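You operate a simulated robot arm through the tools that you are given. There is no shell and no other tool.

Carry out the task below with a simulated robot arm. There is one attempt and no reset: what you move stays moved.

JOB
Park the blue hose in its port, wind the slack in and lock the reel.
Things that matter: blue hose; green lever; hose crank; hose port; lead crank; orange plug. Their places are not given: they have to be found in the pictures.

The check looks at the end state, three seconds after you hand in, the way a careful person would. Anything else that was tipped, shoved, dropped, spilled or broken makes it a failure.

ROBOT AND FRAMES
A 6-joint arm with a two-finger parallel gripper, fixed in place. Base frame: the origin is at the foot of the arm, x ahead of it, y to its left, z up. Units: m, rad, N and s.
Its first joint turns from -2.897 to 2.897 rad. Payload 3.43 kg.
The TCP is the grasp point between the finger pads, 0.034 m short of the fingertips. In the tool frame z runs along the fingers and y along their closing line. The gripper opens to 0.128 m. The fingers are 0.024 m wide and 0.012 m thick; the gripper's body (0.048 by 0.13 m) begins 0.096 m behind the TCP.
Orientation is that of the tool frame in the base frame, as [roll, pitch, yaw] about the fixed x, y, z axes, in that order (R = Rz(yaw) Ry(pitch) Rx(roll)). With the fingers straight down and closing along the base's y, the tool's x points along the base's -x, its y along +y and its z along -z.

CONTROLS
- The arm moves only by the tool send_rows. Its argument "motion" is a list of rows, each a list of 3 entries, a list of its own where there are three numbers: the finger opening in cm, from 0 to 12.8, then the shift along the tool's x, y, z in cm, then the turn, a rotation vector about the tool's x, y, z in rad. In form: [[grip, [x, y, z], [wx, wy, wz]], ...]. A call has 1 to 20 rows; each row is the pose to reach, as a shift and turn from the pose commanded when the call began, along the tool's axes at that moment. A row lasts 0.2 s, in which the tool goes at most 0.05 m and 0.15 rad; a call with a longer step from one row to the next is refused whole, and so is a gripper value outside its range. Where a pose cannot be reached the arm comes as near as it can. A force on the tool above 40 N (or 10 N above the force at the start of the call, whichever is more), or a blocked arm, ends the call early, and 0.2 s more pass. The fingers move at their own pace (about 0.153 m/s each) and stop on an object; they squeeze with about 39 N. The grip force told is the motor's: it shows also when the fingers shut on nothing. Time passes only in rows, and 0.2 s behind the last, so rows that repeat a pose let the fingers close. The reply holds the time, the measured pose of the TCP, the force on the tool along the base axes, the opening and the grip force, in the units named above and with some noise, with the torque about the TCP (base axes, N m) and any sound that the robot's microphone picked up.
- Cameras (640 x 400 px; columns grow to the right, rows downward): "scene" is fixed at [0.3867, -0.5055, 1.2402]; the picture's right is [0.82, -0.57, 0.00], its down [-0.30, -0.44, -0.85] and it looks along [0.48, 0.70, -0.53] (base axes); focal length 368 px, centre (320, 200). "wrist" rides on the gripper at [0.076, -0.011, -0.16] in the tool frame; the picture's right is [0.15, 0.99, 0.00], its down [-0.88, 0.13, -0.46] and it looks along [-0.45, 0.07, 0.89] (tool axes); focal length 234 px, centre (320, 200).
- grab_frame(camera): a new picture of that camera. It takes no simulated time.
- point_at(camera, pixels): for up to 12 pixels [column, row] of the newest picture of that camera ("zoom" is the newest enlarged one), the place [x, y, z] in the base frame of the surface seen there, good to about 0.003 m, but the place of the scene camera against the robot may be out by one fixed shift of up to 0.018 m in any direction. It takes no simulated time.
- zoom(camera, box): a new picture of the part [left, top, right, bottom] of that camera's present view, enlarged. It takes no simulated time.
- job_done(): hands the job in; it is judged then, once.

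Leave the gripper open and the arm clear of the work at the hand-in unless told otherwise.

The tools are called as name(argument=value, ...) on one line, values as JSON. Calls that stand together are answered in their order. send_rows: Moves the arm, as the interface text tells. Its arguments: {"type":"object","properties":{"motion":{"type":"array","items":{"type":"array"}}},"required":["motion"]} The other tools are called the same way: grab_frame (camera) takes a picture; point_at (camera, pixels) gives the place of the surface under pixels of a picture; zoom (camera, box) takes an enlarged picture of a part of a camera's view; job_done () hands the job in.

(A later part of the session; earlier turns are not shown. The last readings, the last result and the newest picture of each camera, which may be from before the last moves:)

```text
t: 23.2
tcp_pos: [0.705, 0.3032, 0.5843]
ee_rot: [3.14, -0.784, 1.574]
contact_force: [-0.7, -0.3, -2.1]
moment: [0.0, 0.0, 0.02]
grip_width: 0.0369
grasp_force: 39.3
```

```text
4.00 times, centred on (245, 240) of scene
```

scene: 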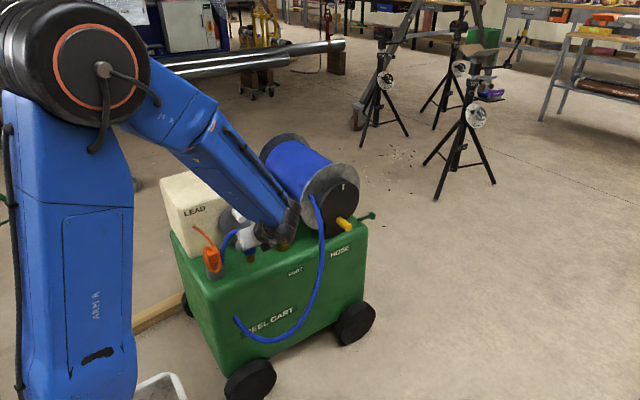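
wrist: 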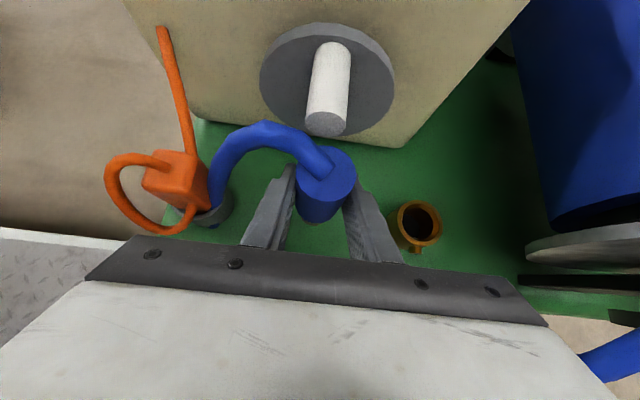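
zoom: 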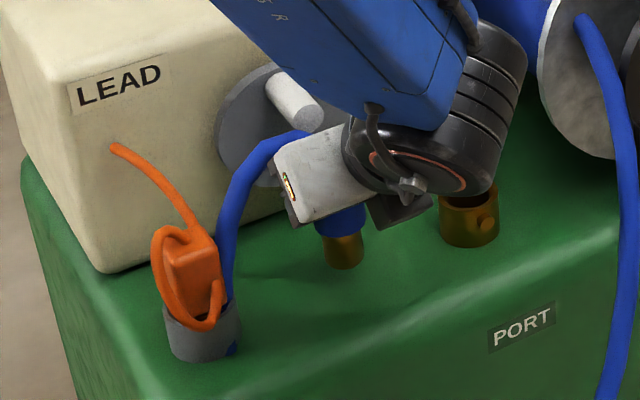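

The force is small (about 2 N) and the orange plug looks unmoved. I'll keep lifting while moving slightly toward −y, to keep the tail and nozzle away from the white handle.

send_rows(motion=[[2.5, [-0.35, 0, -0.35], [0, 0, 0]], [2.5, [-0.7, 0, -0.7], [0, 0, 0]], [2.5, [-1.06, 0, -1.06], [0, 0, 0]], [2.5, [-1.41, 0, -1.41], [0, 0, 0]], [2.5, [-1.06, 0, -1.77], [0, 0, 0]], [2.5, [-0.7, 0, -2.12], [0, 0, 0]], [2.5, [-0.35, 0, -2.47], [0, 0, 0]], [2.5, [0, 0, -2.83], [0, 0, 0]], [2.5, [0, 0, -2.83], [0, 0, 0]]])

grab_frame(camera="wrist")

zoom(camera="scene", box=[180, 190, 310, 290])

```text
t: 25.2
tcp_pos: [0.7054, 0.2824, 0.6059]
ee_rot: [3.141, -0.785, 1.574]
contact_force: [-0.6, 0.1, -1.8]
moment: [-0.02, 0.02, 0.0]
grip_width: 0.0367
grasp_force: 38.5
```

```text
taken
```

wrist: 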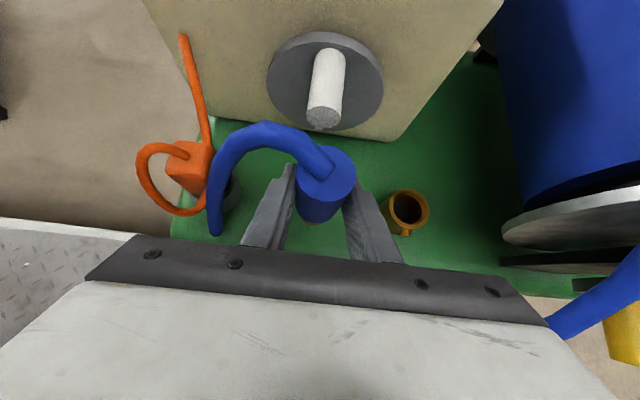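

```text
4.00 times, centred on (245, 240) of scene
```

zoom: 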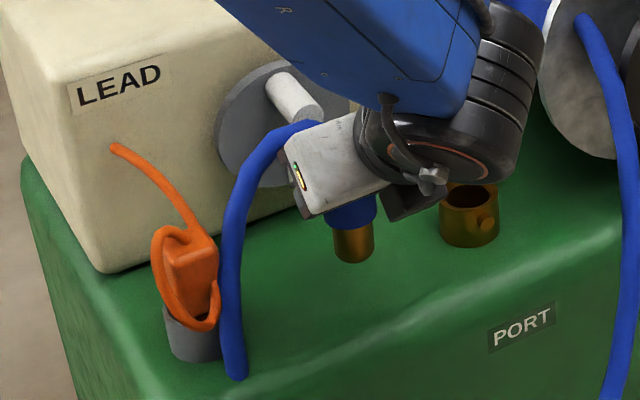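

The blue tail has moved with the nozzle and is now out of the cup with a visible lower end, at about (237, 378) in the zoom. I'll measure where the tail's end is and check the front hose.

point_at(camera="zoom", pixels=[[237, 375], [232, 320], [228, 250], [245, 180], [280, 140], [190, 260], [165, 250], [190, 340], [160, 180], [350, 240]])

grab_frame(camera="scene")

point_at(camera="wrist", pixels=[[215, 228], [213, 200], [222, 165], [265, 132], [310, 150], [330, 175], [185, 165], [150, 180], [230, 190], [405, 208]])

```text
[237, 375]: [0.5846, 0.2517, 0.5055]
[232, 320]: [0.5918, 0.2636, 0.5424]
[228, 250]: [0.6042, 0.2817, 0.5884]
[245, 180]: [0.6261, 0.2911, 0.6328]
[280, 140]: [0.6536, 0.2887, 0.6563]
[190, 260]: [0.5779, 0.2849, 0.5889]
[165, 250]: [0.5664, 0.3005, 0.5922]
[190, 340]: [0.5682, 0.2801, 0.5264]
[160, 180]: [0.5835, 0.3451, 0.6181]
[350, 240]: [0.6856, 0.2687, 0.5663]
```

```text
taken
```

scene: 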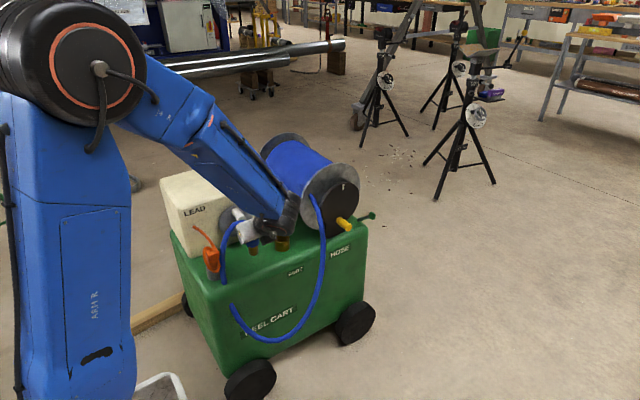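

```text
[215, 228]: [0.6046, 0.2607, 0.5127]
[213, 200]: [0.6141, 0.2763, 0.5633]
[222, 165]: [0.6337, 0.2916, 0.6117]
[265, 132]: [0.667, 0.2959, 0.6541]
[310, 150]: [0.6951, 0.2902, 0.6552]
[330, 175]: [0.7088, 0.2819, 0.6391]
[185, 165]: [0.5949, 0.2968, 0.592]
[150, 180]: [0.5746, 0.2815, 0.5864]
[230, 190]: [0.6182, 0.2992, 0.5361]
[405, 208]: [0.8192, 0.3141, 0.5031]
```

The tail now meets the cart top at about (0.60, 0.26), so the hose is one continuous curve to the front loop. The orange plug is unmoved at about (0.595, 0.297, 0.592). Before moving to the port, I'll check how close my wrist joint is to the drum flange and hanging hose.

point_at(camera="scene", pixels=[[291, 200], [297, 205], [289, 225], [281, 222], [293, 215], [270, 210], [316, 205], [320, 230], [322, 255], [300, 320], [260, 340], [235, 312]])

zoom(camera="scene", box=[230, 170, 380, 290])

```text
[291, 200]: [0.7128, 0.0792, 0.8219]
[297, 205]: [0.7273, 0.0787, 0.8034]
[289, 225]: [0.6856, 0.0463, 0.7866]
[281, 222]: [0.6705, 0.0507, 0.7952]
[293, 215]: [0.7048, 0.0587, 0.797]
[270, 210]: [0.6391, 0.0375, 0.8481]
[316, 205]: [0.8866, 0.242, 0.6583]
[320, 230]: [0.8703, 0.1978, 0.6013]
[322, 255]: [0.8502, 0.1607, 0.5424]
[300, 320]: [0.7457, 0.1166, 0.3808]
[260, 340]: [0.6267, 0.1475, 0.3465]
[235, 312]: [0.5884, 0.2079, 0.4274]
```

```text
3.33 times, centred on (305, 230) of scene
```

zoom: 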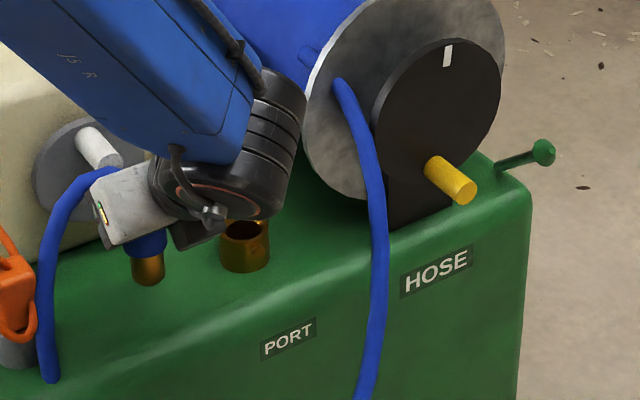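

The wrist sits at y≈0.08 and z≈0.8, which stays clear of the drum and hose even 10 cm further in +x. I'll lift 2.6 cm, carry the nozzle in +x to above the port, then ease +y into alignment.

send_rows(motion=[[2.5, [0.92, 0, -0.92], [0, 0, 0]], [2.5, [1.84, 0, -1.84], [0, 0, 0]], [2.5, [1.84, 1.5, -1.84], [0, 0, 0]], [2.5, [1.84, 3.0, -1.84], [0, 0, 0]], [2.5, [1.84, 4.5, -1.84], [0, 0, 0]], [2.5, [1.84, 6.0, -1.84], [0, 0, 0]], [2.5, [1.84, 7.5, -1.84], [0, 0, 0]], [2.5, [1.84, 9.0, -1.84], [0, 0, 0]], [2.5, [2.3, 10.0, -1.4], [0, 0, 0]], [2.5, [2.8, 10.56, -0.9], [0, 0, 0]], [2.5, [3.37, 10.56, -0.32], [0, 0, 0]], [2.5, [3.37, 10.56, -0.32], [0, 0, 0]]])

grab_frame(camera="wrist")

grab_frame(camera="scene")

```text
t: 27.8
tcp_pos: [0.8107, 0.3033, 0.6307]
ee_rot: [3.141, -0.784, 1.572]
contact_force: [-0.6, -0.7, -1.7]
moment: [-0.01, 0.02, -0.03]
grip_width: 0.037
grasp_force: 38.5
```

```text
taken
```

wrist: 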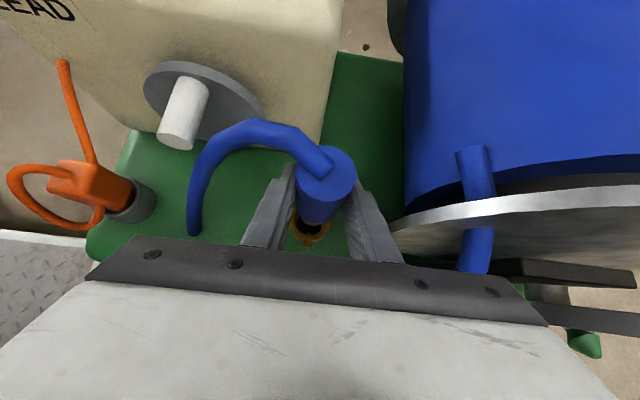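

```text
taken
```

scene: 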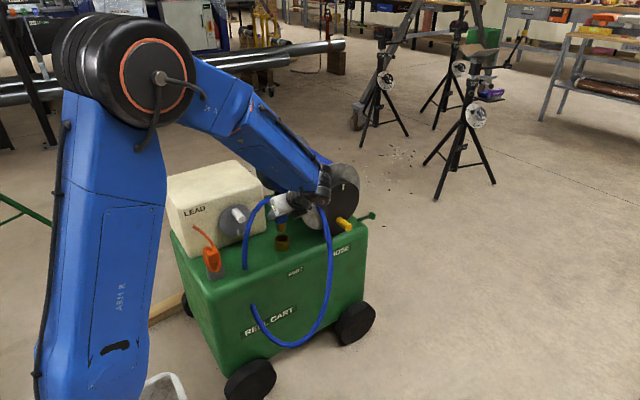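

The nozzle is above the port. I'll zoom in on both views to check the alignment.

zoom(camera="scene", box=[240, 190, 330, 265])

zoom(camera="wrist", box=[270, 140, 380, 250])

```text
5.33 times, centred on (285, 228) of scene
```

zoom: 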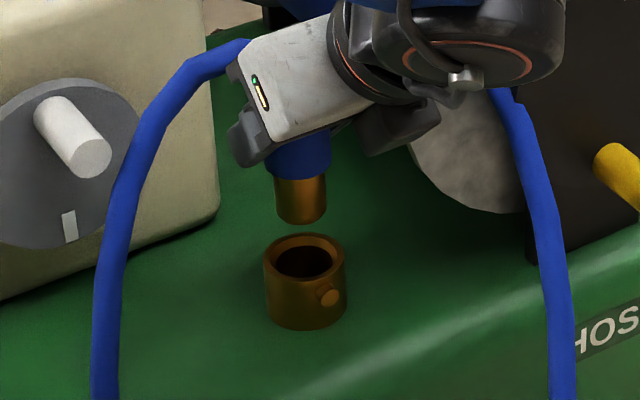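

```text
3.64 times, centred on (325, 195) of wrist
```

zoom: 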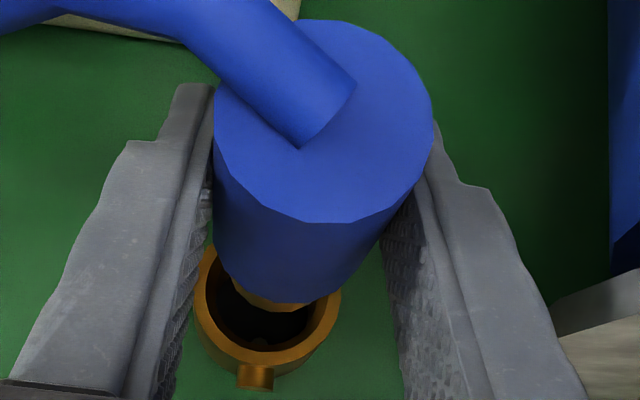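

The columns line up in the scene view: projected down, the tip lands at about 304.5 and the port is at about 304. I'll measure relative depths with the same camera to check the other direction.

zoom(camera="scene", box=[240, 190, 330, 265])

point_at(camera="zoom", pixels=[[301, 195], [280, 195], [322, 195], [301, 215], [304, 238], [267, 256], [342, 256], [303, 283], [285, 242], [325, 242], [301, 165], [283, 272]])

point_at(camera="wrist", pixels=[[291, 235], [327, 228], [309, 243], [306, 225], [330, 199], [295, 180], [352, 175], [328, 155]])

```text
5.33 times, centred on (285, 228) of scene
```

zoom: 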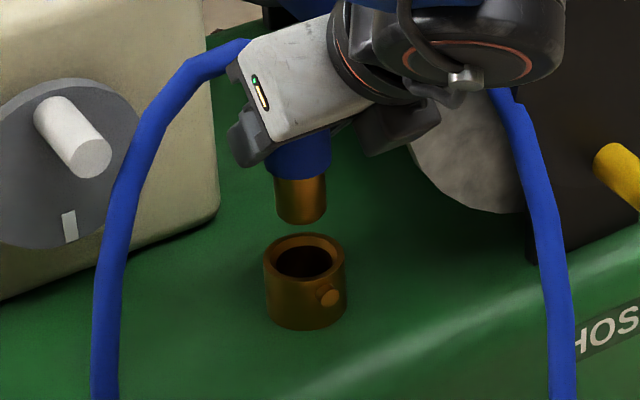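

```text
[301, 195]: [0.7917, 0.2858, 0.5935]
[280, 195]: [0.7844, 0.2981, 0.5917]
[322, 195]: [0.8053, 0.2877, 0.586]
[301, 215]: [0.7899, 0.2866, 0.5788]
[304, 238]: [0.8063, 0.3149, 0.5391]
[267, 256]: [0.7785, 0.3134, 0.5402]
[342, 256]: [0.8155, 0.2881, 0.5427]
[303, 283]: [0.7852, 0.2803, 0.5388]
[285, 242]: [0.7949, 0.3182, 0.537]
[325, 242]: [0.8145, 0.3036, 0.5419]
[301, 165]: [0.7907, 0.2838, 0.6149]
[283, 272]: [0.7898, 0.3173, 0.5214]
```

```text
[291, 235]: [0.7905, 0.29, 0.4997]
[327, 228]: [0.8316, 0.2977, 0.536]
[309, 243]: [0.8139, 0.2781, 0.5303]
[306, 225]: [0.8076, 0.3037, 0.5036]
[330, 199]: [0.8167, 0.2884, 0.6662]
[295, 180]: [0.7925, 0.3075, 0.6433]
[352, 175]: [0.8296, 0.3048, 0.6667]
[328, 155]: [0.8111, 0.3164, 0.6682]
```

Both cameras agree within about 1–2 mm. I'll nudge −1 mm in x and +1 mm in y, then descend 2.8 cm slowly until the tip is just at the rim, watching forces.

send_rows(motion=[[2.5, [0.07, -0.1, 0.07], [0, 0, 0]], [2.5, [-0.28, -0.1, 0.42], [0, 0, 0]], [2.5, [-0.64, -0.1, 0.78], [0, 0, 0]], [2.5, [-0.99, -0.1, 1.13], [0, 0, 0]], [2.5, [-1.34, -0.1, 1.48], [0, 0, 0]], [2.5, [-1.7, -0.1, 1.84], [0, 0, 0]], [2.5, [-1.91, -0.1, 2.05], [0, 0, 0]], [2.5, [-1.91, -0.1, 2.05], [0, 0, 0]]])

zoom(camera="scene", box=[240, 190, 330, 265])

zoom(camera="wrist", box=[270, 140, 380, 250])

```text
t: 29.6
tcp_pos: [0.8096, 0.3065, 0.6029]
ee_rot: [3.139, -0.785, 1.574]
contact_force: [0.4, -0.3, -2.4]
moment: [-0.02, -0.01, 0.01]
grip_width: 0.0369
grasp_force: 39.0
```

```text
5.33 times, centred on (285, 228) of scene
```

zoom: 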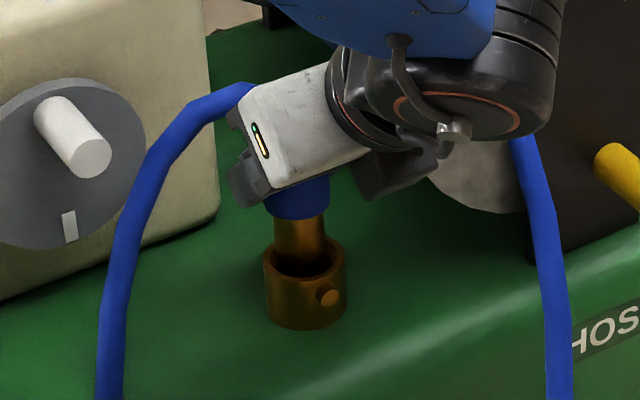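

```text
3.64 times, centred on (325, 195) of wrist
```

zoom: 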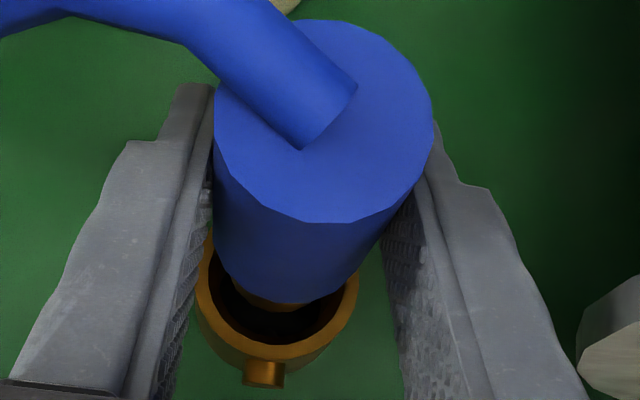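

The tip now sits about 2.5 mm to the left of the hole centre in the scene view, with columns near 300 and 304.5. I'll correct by +1.5 mm in x and −1.5 mm in y, and descend 1 cm gently.

send_rows(motion=[[2.5, [-0.1, 0.15, -0.1], [0, 0, 0]], [2.5, [-0.28, 0.15, 0.07], [0, 0, 0]], [2.5, [-0.45, 0.15, 0.25], [0, 0, 0]], [2.5, [-0.63, 0.15, 0.43], [0, 0, 0]], [2.5, [-0.81, 0.15, 0.61], [0, 0, 0]], [2.5, [-0.81, 0.15, 0.61], [0, 0, 0]]])

zoom(camera="scene", box=[240, 190, 330, 265])

zoom(camera="wrist", box=[270, 140, 380, 250])

```text
t: 31.0
tcp_pos: [0.8113, 0.3051, 0.5935]
ee_rot: [3.139, -0.784, 1.576]
contact_force: [0.3, 0.0, -2.1]
moment: [0.01, -0.03, 0.0]
grip_width: 0.0373
grasp_force: 38.8
```

```text
5.33 times, centred on (285, 228) of scene
```

zoom: 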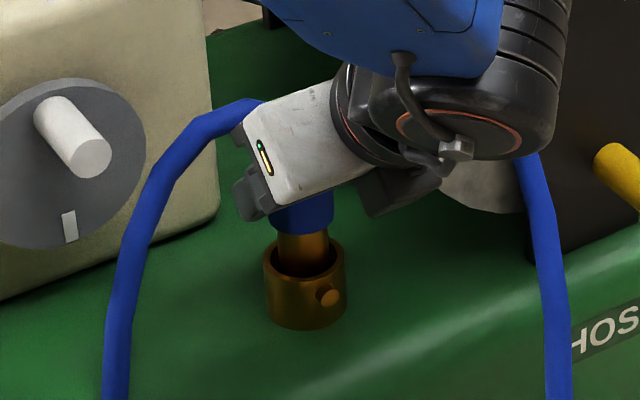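

```text
3.64 times, centred on (325, 195) of wrist
```

zoom: 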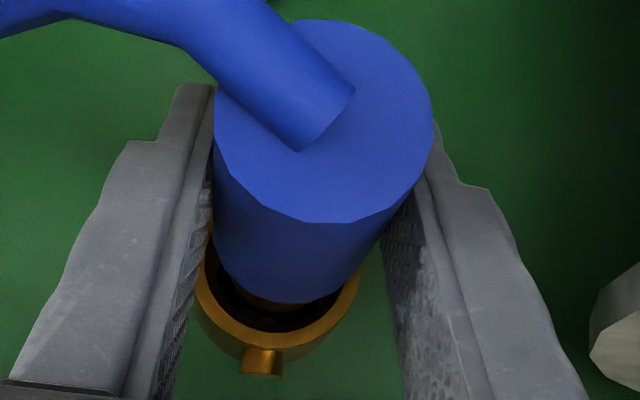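

The tip is inside the rim with no side force. I'll keep descending in small steps.

send_rows(motion=[[2.5, [-0.18, 0, 0.18], [0, 0, 0]], [2.5, [-0.35, 0, 0.35], [0, 0, 0]], [2.5, [-0.53, 0, 0.53], [0, 0, 0]], [2.5, [-0.71, 0, 0.71], [0, 0, 0]], [2.5, [-0.88, 0, 0.88], [0, 0, 0]], [2.5, [-1.06, 0, 1.06], [0, 0, 0]], [2.5, [-1.06, 0, 1.06], [0, 0, 0]]])

zoom(camera="scene", box=[240, 190, 330, 265])

```text
t: 32.6
tcp_pos: [0.8108, 0.3055, 0.5784]
ee_rot: [3.139, -0.787, 1.574]
contact_force: [-3.0, -2.6, -1.1]
moment: [-0.13, 0.17, 0.02]
grip_width: 0.0368
grasp_force: 38.7
```

```text
5.33 times, centred on (285, 228) of scene
```

zoom: 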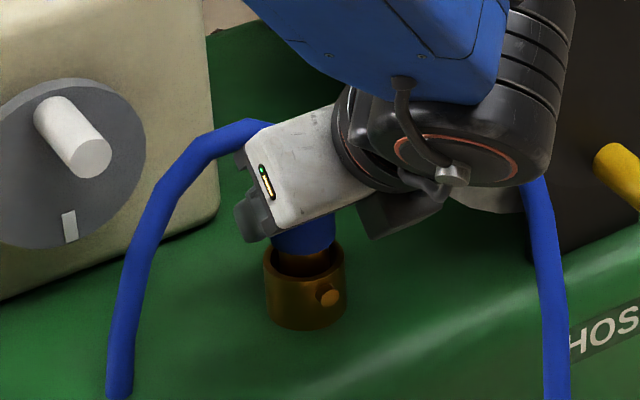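

There's a slight side contact (about −3 N in x and y), so I'm a hair too far in +x/+y. I'll shift by −0.5 mm in each and continue down.

send_rows(motion=[[2.5, [-0.04, -0.05, -0.04], [0, 0, 0]], [2.5, [-0.22, -0.05, 0.14], [0, 0, 0]], [2.5, [-0.4, -0.05, 0.32], [0, 0, 0]], [2.5, [-0.57, -0.05, 0.49], [0, 0, 0]], [2.5, [-0.75, -0.05, 0.67], [0, 0, 0]], [2.5, [-0.75, -0.05, 0.67], [0, 0, 0]]])

zoom(camera="scene", box=[240, 190, 330, 265])

grab_frame(camera="wrist")

```text
t: 34.0
tcp_pos: [0.811, 0.3039, 0.5684]
ee_rot: [3.138, -0.786, 1.574]
contact_force: [-0.7, 0.3, 7.2]
moment: [-0.08, 0.14, 0.02]
grip_width: 0.0368
grasp_force: 39.0
```

```text
5.33 times, centred on (285, 228) of scene
```

zoom: 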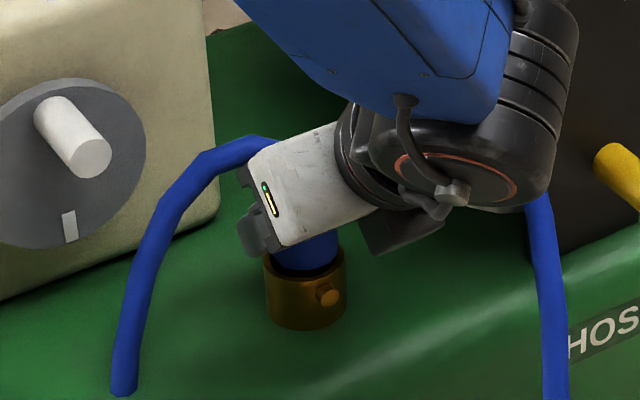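

```text
taken
```

wrist: 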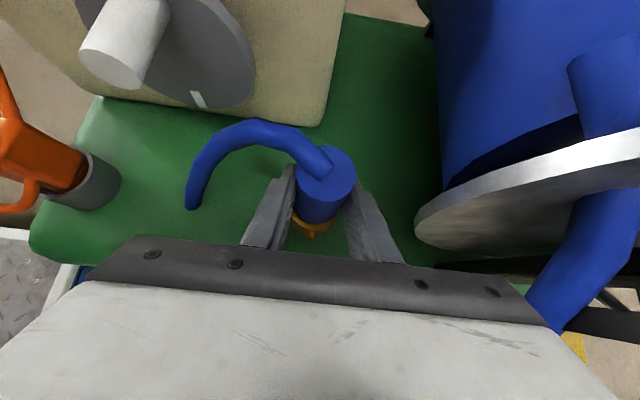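

There's 7 N of vertical contact, so the tip has reached the detent pin or seat. I'll press a little further in 1.5 mm steps and listen for a click.

send_rows(motion=[[2.5, [-0.11, 0, 0.11], [0, 0, 0]], [2.5, [-0.21, 0, 0.21], [0, 0, 0]], [2.5, [-0.32, 0, 0.32], [0, 0, 0]], [2.5, [-0.32, 0, 0.32], [0, 0, 0]]])

zoom(camera="scene", box=[240, 190, 330, 265])

```text
t: 34.7
tcp_pos: [0.8103, 0.3039, 0.5675]
ee_rot: [3.136, -0.788, 1.577]
contact_force: [-4.8, -6.3, 15.1]
moment: [-0.15, 0.58, 0.19]
grip_width: 0.0366
grasp_force: 39.2
stopped in row 3: the force on the tool passed its limit at 45 N (the readings are from after the stop); the commanded pose is now the measured one
```

```text
5.33 times, centred on (285, 228) of scene
```

zoom: 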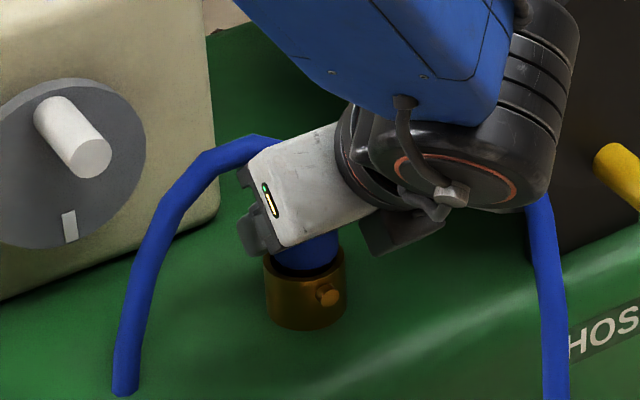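

It's bottomed out at 45 N with no click reported. I'll zoom in tightly to see how well the blue shoulder sits on the rim.

zoom(camera="scene", box=[270, 225, 310, 255])

zoom(camera="wrist", box=[280, 140, 360, 250])

```text
13.33 times, centred on (290, 240) of scene
```

zoom: 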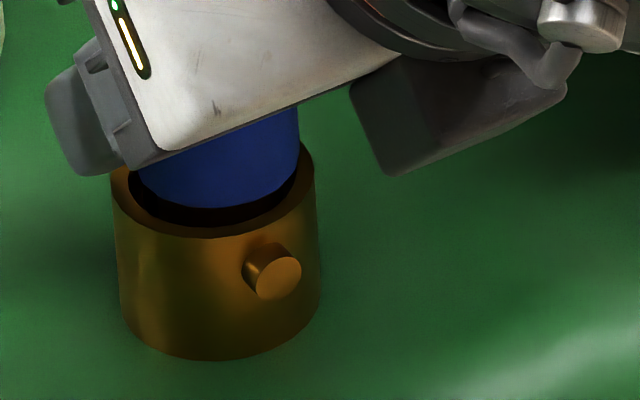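

```text
3.64 times, centred on (320, 195) of wrist
```

zoom: 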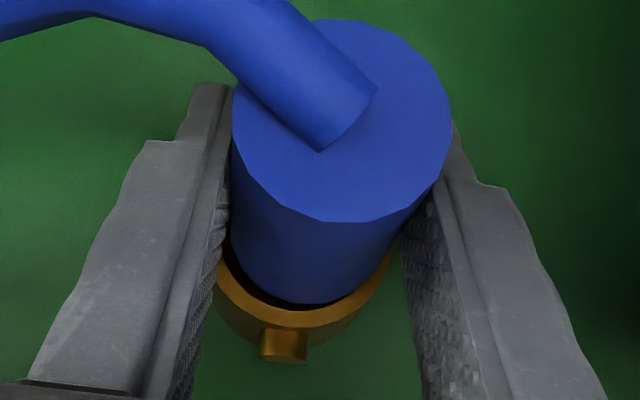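

The blue shoulder still looks about 4–5 mm above the rim. I'll measure the nozzle top height and rim height now to be sure.

point_at(camera="zoom", pixels=[[250, 170], [440, 170], [330, 212], [400, 50], [330, 40], [420, 120], [240, 290], [370, 290], [300, 315], [285, 350], [320, 260], [320, 295]])

grab_frame(camera="wrist")

```text
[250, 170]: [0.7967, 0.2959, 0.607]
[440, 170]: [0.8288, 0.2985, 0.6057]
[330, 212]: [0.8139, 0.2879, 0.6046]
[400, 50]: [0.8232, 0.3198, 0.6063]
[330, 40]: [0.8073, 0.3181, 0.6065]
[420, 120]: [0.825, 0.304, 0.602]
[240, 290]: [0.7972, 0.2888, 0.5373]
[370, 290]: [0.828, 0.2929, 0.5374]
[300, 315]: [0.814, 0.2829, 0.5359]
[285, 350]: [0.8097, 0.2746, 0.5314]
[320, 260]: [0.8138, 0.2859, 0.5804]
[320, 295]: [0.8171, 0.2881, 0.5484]
```

```text
taken
```

wrist: 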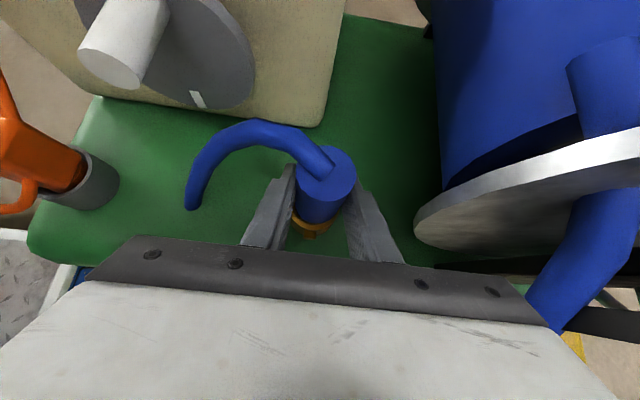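

The tip has bottomed on the port floor: the top is at z≈0.6055, and the floor was measured at about 0.503. To learn whether it's latched, I'll pull up gently by 3 mm and read the force.

send_rows(motion=[[2.5, [0.11, 0, -0.11], [0, 0, 0]], [2.5, [0.21, 0, -0.21], [0, 0, 0]], [2.5, [0.21, 0, -0.21], [0, 0, 0]]])

```text
t: 35.5
tcp_pos: [0.8115, 0.3054, 0.5691]
ee_rot: [3.137, -0.786, 1.575]
contact_force: [-0.4, 0.1, -4.3]
moment: [-0.01, -0.04, 0.01]
grip_width: 0.0368
grasp_force: 39.0
```

The force is only −4 N, close to free weight. I'll lift another 5 mm to see whether anything holds it.

send_rows(motion=[[2.5, [0.18, 0, -0.18], [0, 0, 0]], [2.5, [0.35, 0, -0.35], [0, 0, 0]], [2.5, [0.35, 0, -0.35], [0, 0, 0]]])

zoom(camera="scene", box=[270, 225, 310, 255])

```text
t: 36.3
tcp_pos: [0.8119, 0.3033, 0.5754]
ee_rot: [3.136, -0.788, 1.575]
contact_force: [-0.1, 0.8, -1.0]
moment: [0.02, 0.0, 0.01]
grip_width: 0.0368
grasp_force: 39.4
```

```text
13.33 times, centred on (290, 240) of scene
```

zoom: 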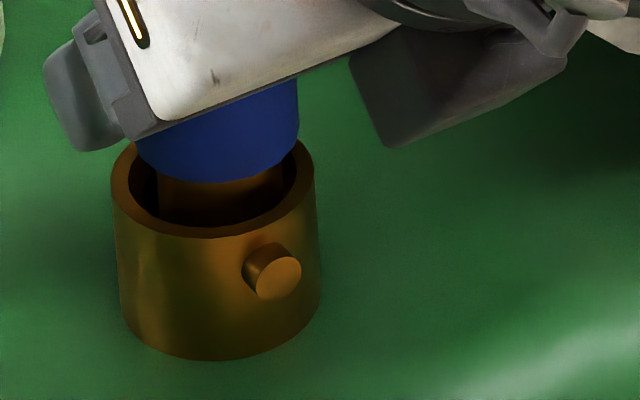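

It lifts freely and the tip is plain, so this is a simple drop-in port. I'll lower it back onto the port floor.

send_rows(motion=[[2.5, [-0.14, 0, 0.14], [0, 0, 0]], [2.5, [-0.28, 0, 0.28], [0, 0, 0]], [2.5, [-0.42, 0, 0.42], [0, 0, 0]], [2.5, [-0.52, 0, 0.52], [0, 0, 0]], [2.5, [-0.52, 0, 0.52], [0, 0, 0]]])

zoom(camera="scene", box=[270, 225, 310, 255])

```text
t: 37.5
tcp_pos: [0.8114, 0.3041, 0.5677]
ee_rot: [3.136, -0.79, 1.577]
contact_force: [0.6, 0.3, 4.0]
moment: [0.05, 0.06, 0.01]
grip_width: 0.0368
grasp_force: 38.8
```

```text
13.33 times, centred on (290, 240) of scene
```

zoom: 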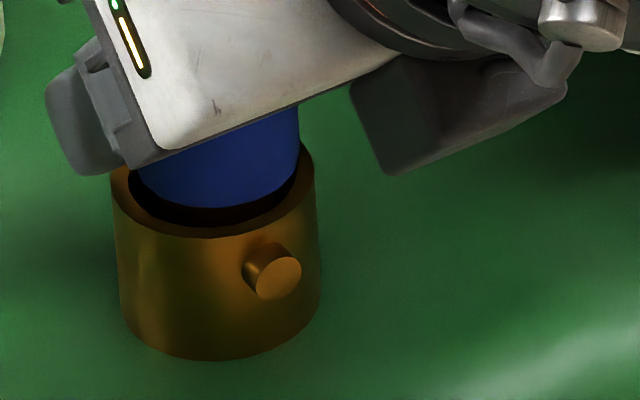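

It's seated again. The port has a pin through its wall, so I'll try a gentle clockwise twist of about 25° about the vertical, in case it's a bayonet. The hand swings away from the drum and hose in that direction. Then I'll listen and feel.

send_rows(motion=[[2.5, [0, 0, 0], [-0.08, 0, 0.08]], [2.5, [0, 0, 0], [-0.16, 0, 0.16]], [2.5, [0, 0, 0], [-0.24, 0, 0.24]], [2.5, [0, 0, 0], [-0.31, 0, 0.31]], [2.5, [0, 0, 0], [-0.31, 0, 0.31]]])

grab_frame(camera="wrist")

grab_frame(camera="scene")

```text
t: 38.7
tcp_pos: [0.8111, 0.303, 0.568]
ee_rot: [3.138, -0.792, 1.134]
contact_force: [-11.6, -7.3, 14.2]
moment: [0.08, 0.71, 0.14]
grip_width: 0.0369
grasp_force: 39.0
```

```text
taken
```

wrist: 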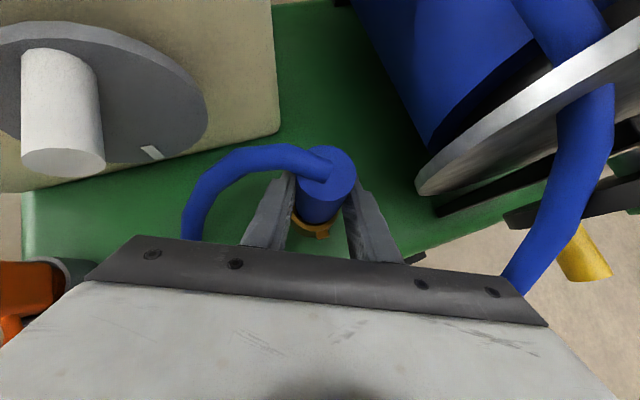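

```text
taken
```

scene: 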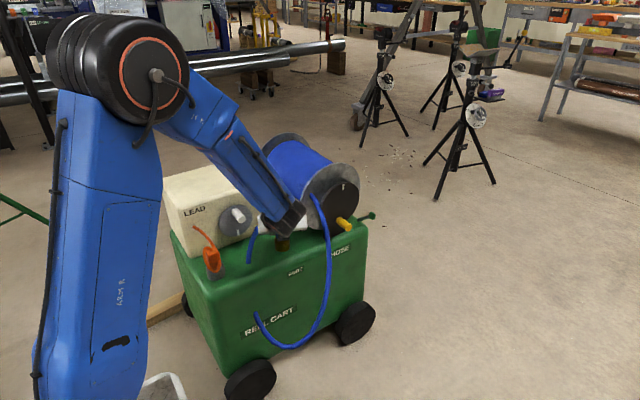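

No sound, just mild side forces. I'll lift 4 mm to see whether the twist caught anything.

send_rows(motion=[[2.5, [0.07, 0, -0.07], [0, 0, 0]], [2.5, [0.18, 0, -0.18], [0, 0, 0]], [2.5, [0.35, 0, -0.35], [0, 0, 0]], [2.5, [0.35, 0, -0.35], [0, 0, 0]]])

zoom(camera="scene", box=[260, 215, 320, 260])

```text
t: 39.7
tcp_pos: [0.8116, 0.3046, 0.5723]
ee_rot: [3.141, -0.789, 1.137]
contact_force: [-10.2, 0.1, -3.5]
moment: [-0.01, 0.6, -0.01]
grip_width: 0.0369
grasp_force: 38.7
```

```text
8.89 times, centred on (290, 238) of scene
```

zoom: 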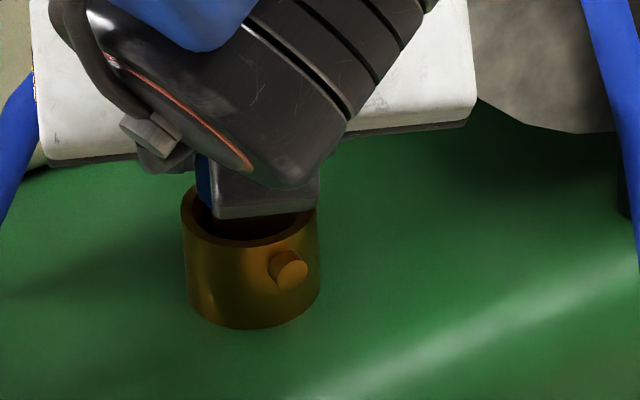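

The twist doesn't latch anything, so it's a plain drop-in port. I'll twist back to the original heading, remove the side load with a 1 mm shift in −x, and lower it to the floor.

send_rows(motion=[[2.5, [0.0, -0.09, 0.0], [0.08, 0, -0.08]], [2.5, [0, -0.09, 0], [0.16, 0, -0.16]], [2.5, [0, -0.09, 0], [0.24, 0, -0.24]], [2.5, [0, -0.09, 0], [0.31, 0, -0.31]], [2.5, [0, -0.09, 0], [0.31, 0, -0.31]]])

```text
t: 40.9
tcp_pos: [0.8112, 0.3042, 0.5729]
ee_rot: [3.136, -0.789, 1.576]
contact_force: [-0.3, 0.9, 0.9]
moment: [-0.02, -0.01, 0.01]
grip_width: 0.0366
grasp_force: 39.2
```

It's centred again with no side load. I'll lower the last 5 mm to the floor.

send_rows(motion=[[2.5, [-0.14, 0, 0.14], [0, 0, 0]], [2.5, [-0.28, 0, 0.28], [0, 0, 0]], [2.5, [-0.35, 0, 0.35], [0, 0, 0]], [2.5, [-0.39, 0, 0.39], [0, 0, 0]]])

grab_frame(camera="wrist")

```text
t: 41.9
tcp_pos: [0.8107, 0.3054, 0.5688]
ee_rot: [3.136, -0.789, 1.577]
contact_force: [-4.7, 3.5, 9.3]
moment: [0.27, 0.39, -0.03]
grip_width: 0.037
grasp_force: 38.9
```

```text
taken
```

wrist: 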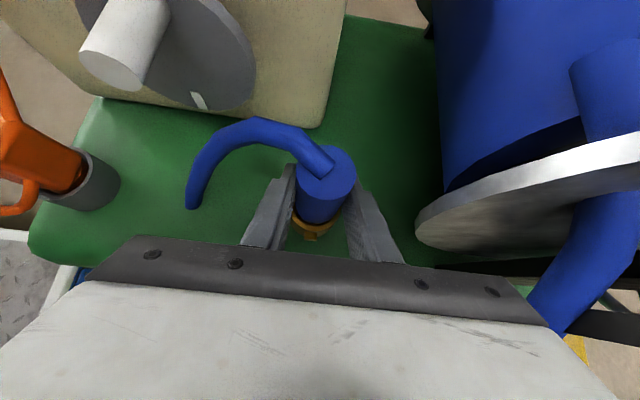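

It's seated on the floor. I'll open the fingers to 5.5 cm to release.

send_rows(motion=[[4.2, [0, 0, 0], [0, 0, 0]], [5.0, [0, 0, 0], [0, 0, 0]], [5.6, [0, 0, 0], [0, 0, 0]], [5.6, [0, 0, 0], [0, 0, 0]]])

grab_frame(camera="wrist")

zoom(camera="scene", box=[260, 215, 320, 260])

```text
t: 42.9
tcp_pos: [0.812, 0.3044, 0.5688]
ee_rot: [3.134, -0.789, 1.578]
contact_force: [13.6, -2.3, 18.9]
moment: [0.19, -0.01, -0.25]
grip_width: 0.0485
grasp_force: 0.1
```

```text
taken
```

wrist: 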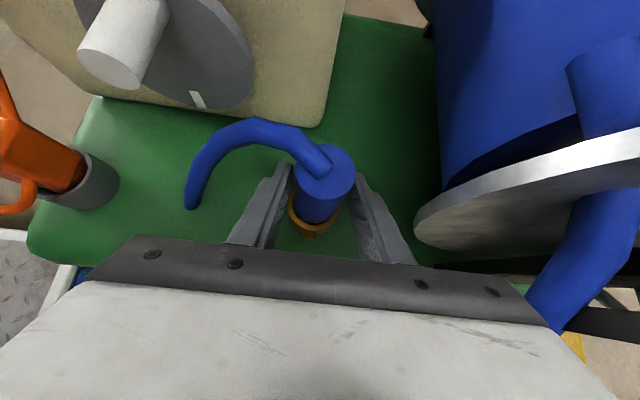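

```text
8.89 times, centred on (290, 238) of scene
```

zoom: 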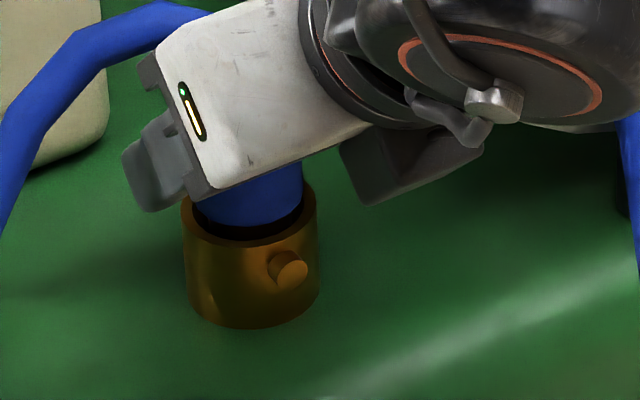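

The fingers stopped at 48.5 mm with some contact force. The fingertips, at z≈0.536, were touching the port rim, and that's probably what limited my push. I'll lift straight up 1.2 cm, finish opening, and look at whether the nozzle is fully down.

send_rows(motion=[[4.8, [0.21, 0, -0.21], [0, 0, 0]], [4.8, [0.42, 0, -0.42], [0, 0, 0]], [5.2, [0.64, 0, -0.64], [0, 0, 0]], [5.6, [0.85, 0, -0.85], [0, 0, 0]], [5.6, [0.85, 0, -0.85], [0, 0, 0]]])

grab_frame(camera="wrist")

zoom(camera="scene", box=[260, 215, 320, 260])

```text
t: 44.1
tcp_pos: [0.8102, 0.3038, 0.5802]
ee_rot: [3.136, -0.788, 1.575]
contact_force: [-0.4, -0.7, -0.9]
moment: [0.01, 0.0, 0.02]
grip_width: 0.056
grasp_force: 0.0
```

```text
taken
```

wrist: 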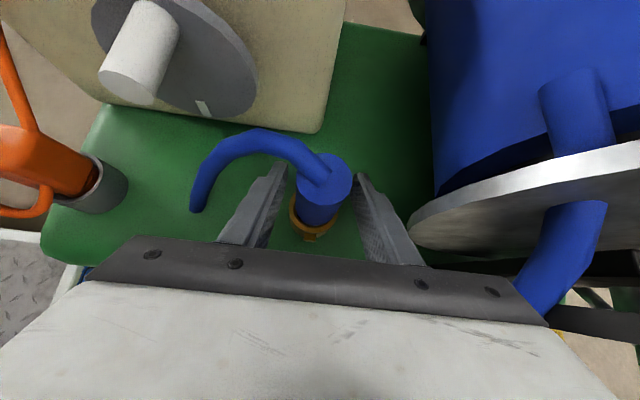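

```text
8.89 times, centred on (290, 238) of scene
```

zoom: 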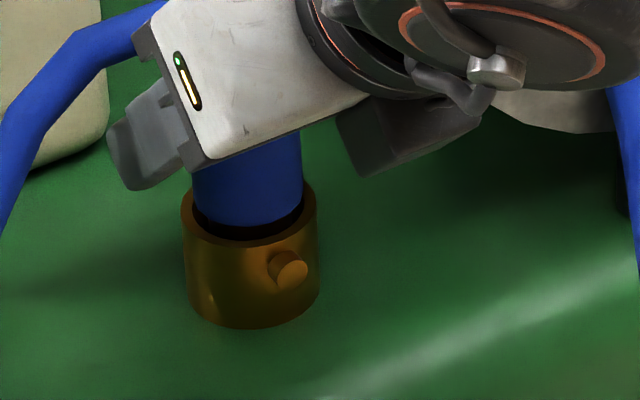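

It's free and contact-free. I'll retreat along the tool axis about 12 cm and look at the parked nozzle closely.

send_rows(motion=[[5.6, [0, 0, -1.5], [0, 0, 0]], [5.6, [0, 0, -3], [0, 0, 0]], [5.6, [0, 0, -5], [0, 0, 0]], [5.6, [0, 0, -8], [0, 0, 0]], [5.6, [0, 0, -11], [0, 0, 0]], [5.6, [0, 0, -14], [0, 0, 0]], [5.6, [0, 0, -14], [0, 0, 0]]])

grab_frame(camera="wrist")

grab_frame(camera="scene")

```text
t: 45.7
tcp_pos: [0.8118, 0.2051, 0.6781]
ee_rot: [3.136, -0.79, 1.576]
contact_force: [0.3, -0.2, -0.6]
moment: [0.02, 0.03, 0.03]
grip_width: 0.0561
grasp_force: 0.1
```

```text
taken
```

wrist: 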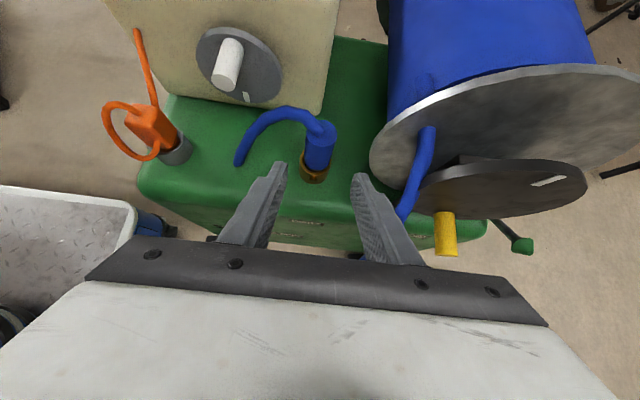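

```text
taken
```

scene: 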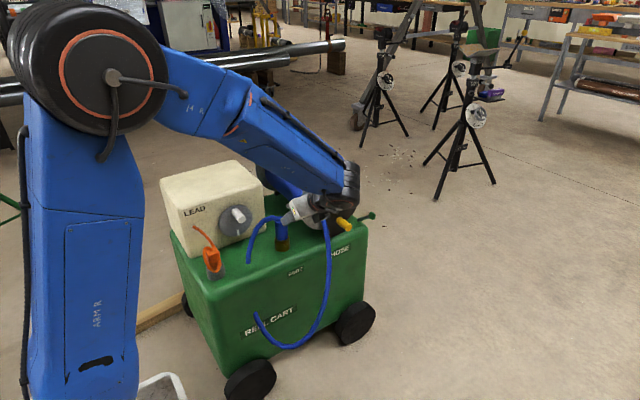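

I'll zoom in on the parked nozzle in both views and measure its top.

zoom(camera="scene", box=[260, 210, 320, 260])

zoom(camera="wrist", box=[280, 110, 360, 190])

point_at(camera="zoom", pixels=[[240, 140], [330, 150], [290, 165], [380, 60], [365, 100], [260, 250], [315, 280], [330, 330], [250, 335], [300, 350]])

```text
8.00 times, centred on (290, 235) of scene
```

zoom: 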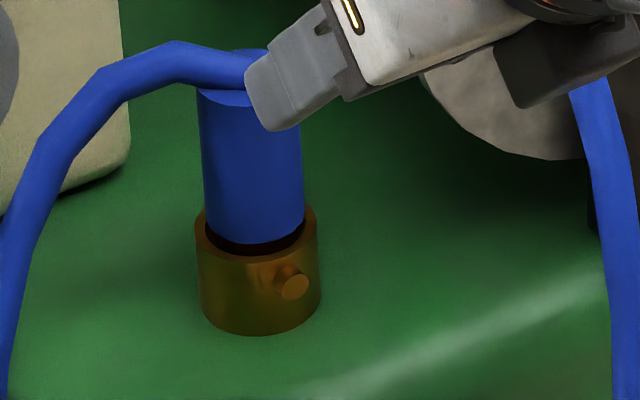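

```text
5.00 times, centred on (320, 150) of wrist
```

zoom: 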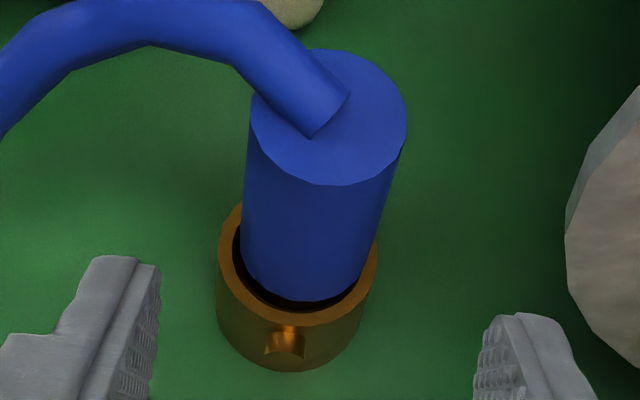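

```text
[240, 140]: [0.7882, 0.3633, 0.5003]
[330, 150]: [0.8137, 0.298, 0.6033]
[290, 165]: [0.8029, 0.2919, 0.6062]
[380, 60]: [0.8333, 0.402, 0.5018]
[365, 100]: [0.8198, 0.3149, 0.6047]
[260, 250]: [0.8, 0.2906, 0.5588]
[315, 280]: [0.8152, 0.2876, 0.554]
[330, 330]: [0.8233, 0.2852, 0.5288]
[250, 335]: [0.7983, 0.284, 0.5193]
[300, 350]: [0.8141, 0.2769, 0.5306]
```

The nozzle is upright in the port with its top at z≈0.605, so its tip is on the port floor at about 0.5035. The orange plug and LEAD crank are unchanged.

Now the crank. The hose leaves the drum on the −x side going down, so winding in should be clockwise as seen from the front: the handle goes from bottom to left to top. I'll back off and re-orient to a horizontal tool (+y) with the fingers closing vertically, so they stay clear of the hose beside the crank.

send_rows(motion=[[5.6, [0, 0, -4], [0, 0, 0]], [5.6, [0, 0, -8], [0, 0, 0]], [5.6, [0, 0, -12], [0, 0, 0]], [5.6, [-1.43, 0.91, -12.1], [-0.0472, 0.0472, -0.114]], [5.6, [-2.86, 1.82, -12.2], [-0.0944, 0.0944, -0.228]], [5.6, [-4.29, 2.72, -12.3], [-0.1417, 0.1417, -0.342]], [5.6, [-5.72, 3.63, -12.4], [-0.1889, 0.1889, -0.4561]], [5.6, [-7.15, 4.54, -12.5], [-0.2361, 0.2361, -0.5701]], [5.6, [-8.58, 5.45, -12.6], [-0.2833, 0.2833, -0.6841]], [5.6, [-10.0, 6.35, -12.6], [-0.3306, 0.3306, -0.7981]], [5.6, [-11.4, 7.26, -12.7], [-0.3778, 0.3778, -0.9121]], [5.6, [-12.9, 8.17, -12.8], [-0.425, 0.425, -1.0261]], [5.6, [-14.3, 9.08, -12.9], [-0.4722, 0.4722, -1.1402]], [5.6, [-15.7, 9.99, -13.0], [-0.5195, 0.5195, -1.2542]], [5.6, [-17.2, 10.9, -13.1], [-0.5667, 0.5667, -1.3682]], [5.6, [-18.6, 11.8, -13.2], [-0.6139, 0.6139, -1.4822]], [5.6, [-18.6, 11.8, -13.2], [-0.6139, 0.6139, -1.4822]]])

grab_frame(camera="wrist")

grab_frame(camera="scene")

```text
t: 49.3
tcp_pos: [0.9295, -0.0195, 0.64]
ee_rot: [1.565, 0.006, -3.139]
contact_force: [-0.3, -0.2, 0.0]
moment: [-0.02, -0.02, 0.0]
grip_width: 0.0559
grasp_force: 0.1
```

```text
taken
```

wrist: 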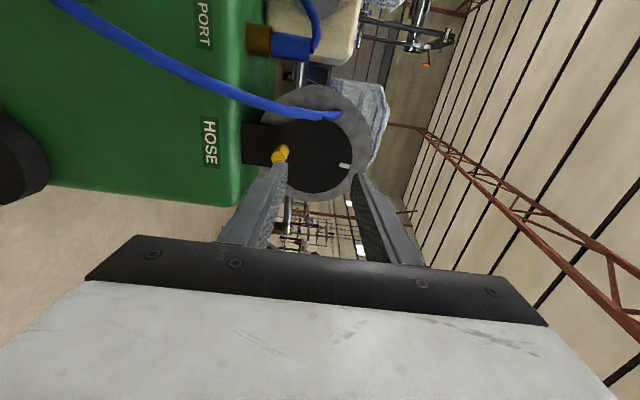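

```text
taken
```

scene: 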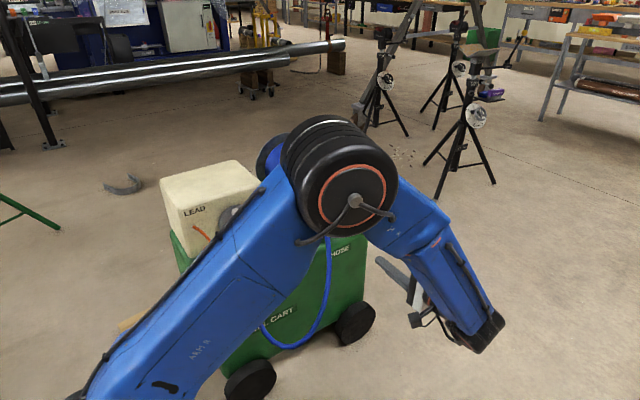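

The posture is good; in this view image-right is up and image-down is +x. I'll zoom in on the crank and measure its centre, rim and handle.

zoom(camera="wrist", box=[220, 70, 400, 210])

point_at(camera="wrist", pixels=[[281, 153], [283, 148], [344, 165], [312, 155], [330, 122], [352, 150], [322, 190], [346, 178], [335, 115], [300, 112], [270, 105], [240, 95]])

```text
2.86 times, centred on (310, 140) of wrist
```

zoom: 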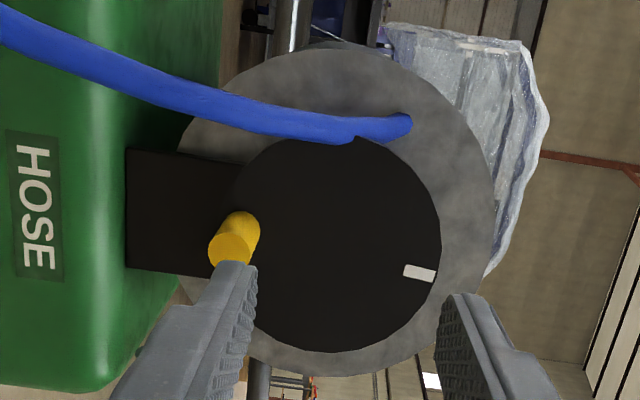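

```text
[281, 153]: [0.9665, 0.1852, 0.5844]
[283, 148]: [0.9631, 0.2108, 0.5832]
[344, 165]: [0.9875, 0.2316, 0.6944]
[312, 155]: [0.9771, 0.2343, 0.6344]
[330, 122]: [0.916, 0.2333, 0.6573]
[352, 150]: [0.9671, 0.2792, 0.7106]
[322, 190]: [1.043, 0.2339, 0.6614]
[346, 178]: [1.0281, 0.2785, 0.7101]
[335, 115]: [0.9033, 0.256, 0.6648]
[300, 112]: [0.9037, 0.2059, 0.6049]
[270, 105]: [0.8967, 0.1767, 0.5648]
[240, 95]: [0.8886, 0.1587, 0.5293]
```

I'll measure the black disc's rim points to get the crank axis precisely, and the handle's outline.

point_at(camera="zoom", pixels=[[320, 146], [318, 346], [436, 235], [255, 320], [410, 175], [400, 310], [240, 180], [229, 248], [232, 218], [247, 235], [240, 228], [215, 240]])

zoom(camera="wrist", box=[265, 125, 325, 175])

```text
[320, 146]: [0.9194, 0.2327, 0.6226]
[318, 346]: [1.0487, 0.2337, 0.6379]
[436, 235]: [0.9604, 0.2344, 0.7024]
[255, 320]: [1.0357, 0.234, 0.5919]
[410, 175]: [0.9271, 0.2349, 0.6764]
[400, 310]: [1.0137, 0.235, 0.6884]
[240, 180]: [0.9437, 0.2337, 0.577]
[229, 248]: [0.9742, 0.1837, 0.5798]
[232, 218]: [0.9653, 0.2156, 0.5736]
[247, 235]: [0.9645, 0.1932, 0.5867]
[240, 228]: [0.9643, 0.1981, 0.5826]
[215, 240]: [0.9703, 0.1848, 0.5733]
```

```text
8.00 times, centred on (295, 150) of wrist
```

zoom: 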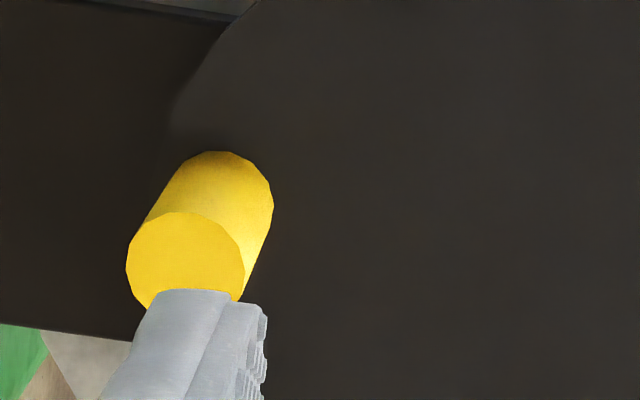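

The crank axis is about (0.982, 0.639) in x–z and the handle axis about (0.973, 0.580), a radius of about 59 mm. The handle is about 24 mm thick and spans y 0.184–0.234. I'll line up in front of the handle and stop short at y≈0.12.

send_rows(motion=[[5, [-2.2, -3, 0], [0, 0, 0]], [5, [-4.37, -5.97, 0], [0, 0, 0]], [5, [-4.37, -5.97, 4.5], [0, 0, 0]], [5, [-4.37, -5.97, 9], [0, 0, 0]], [5, [-4.37, -5.97, 13.5], [0, 0, 0]], [5, [-4.37, -5.97, 13.5], [0, 0, 0]]])

grab_frame(camera="wrist")

grab_frame(camera="scene")

```text
t: 50.7
tcp_pos: [0.9722, 0.1169, 0.5798]
ee_rot: [1.567, 0.004, -3.139]
contact_force: [0.2, 0.0, 0.6]
moment: [-0.04, -0.01, 0.04]
grip_width: 0.0502
grasp_force: 0.2
```

```text
taken
```

wrist: 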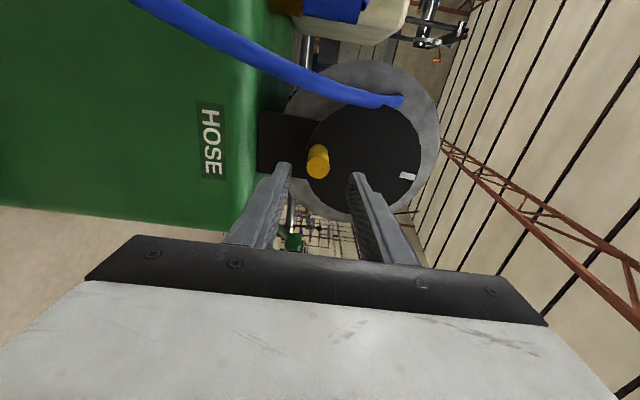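

```text
taken
```

scene: 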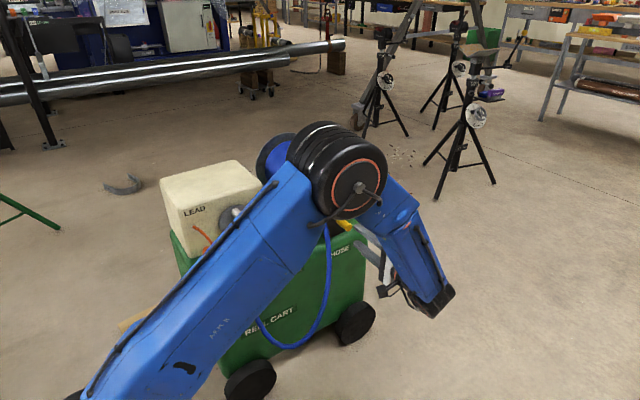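

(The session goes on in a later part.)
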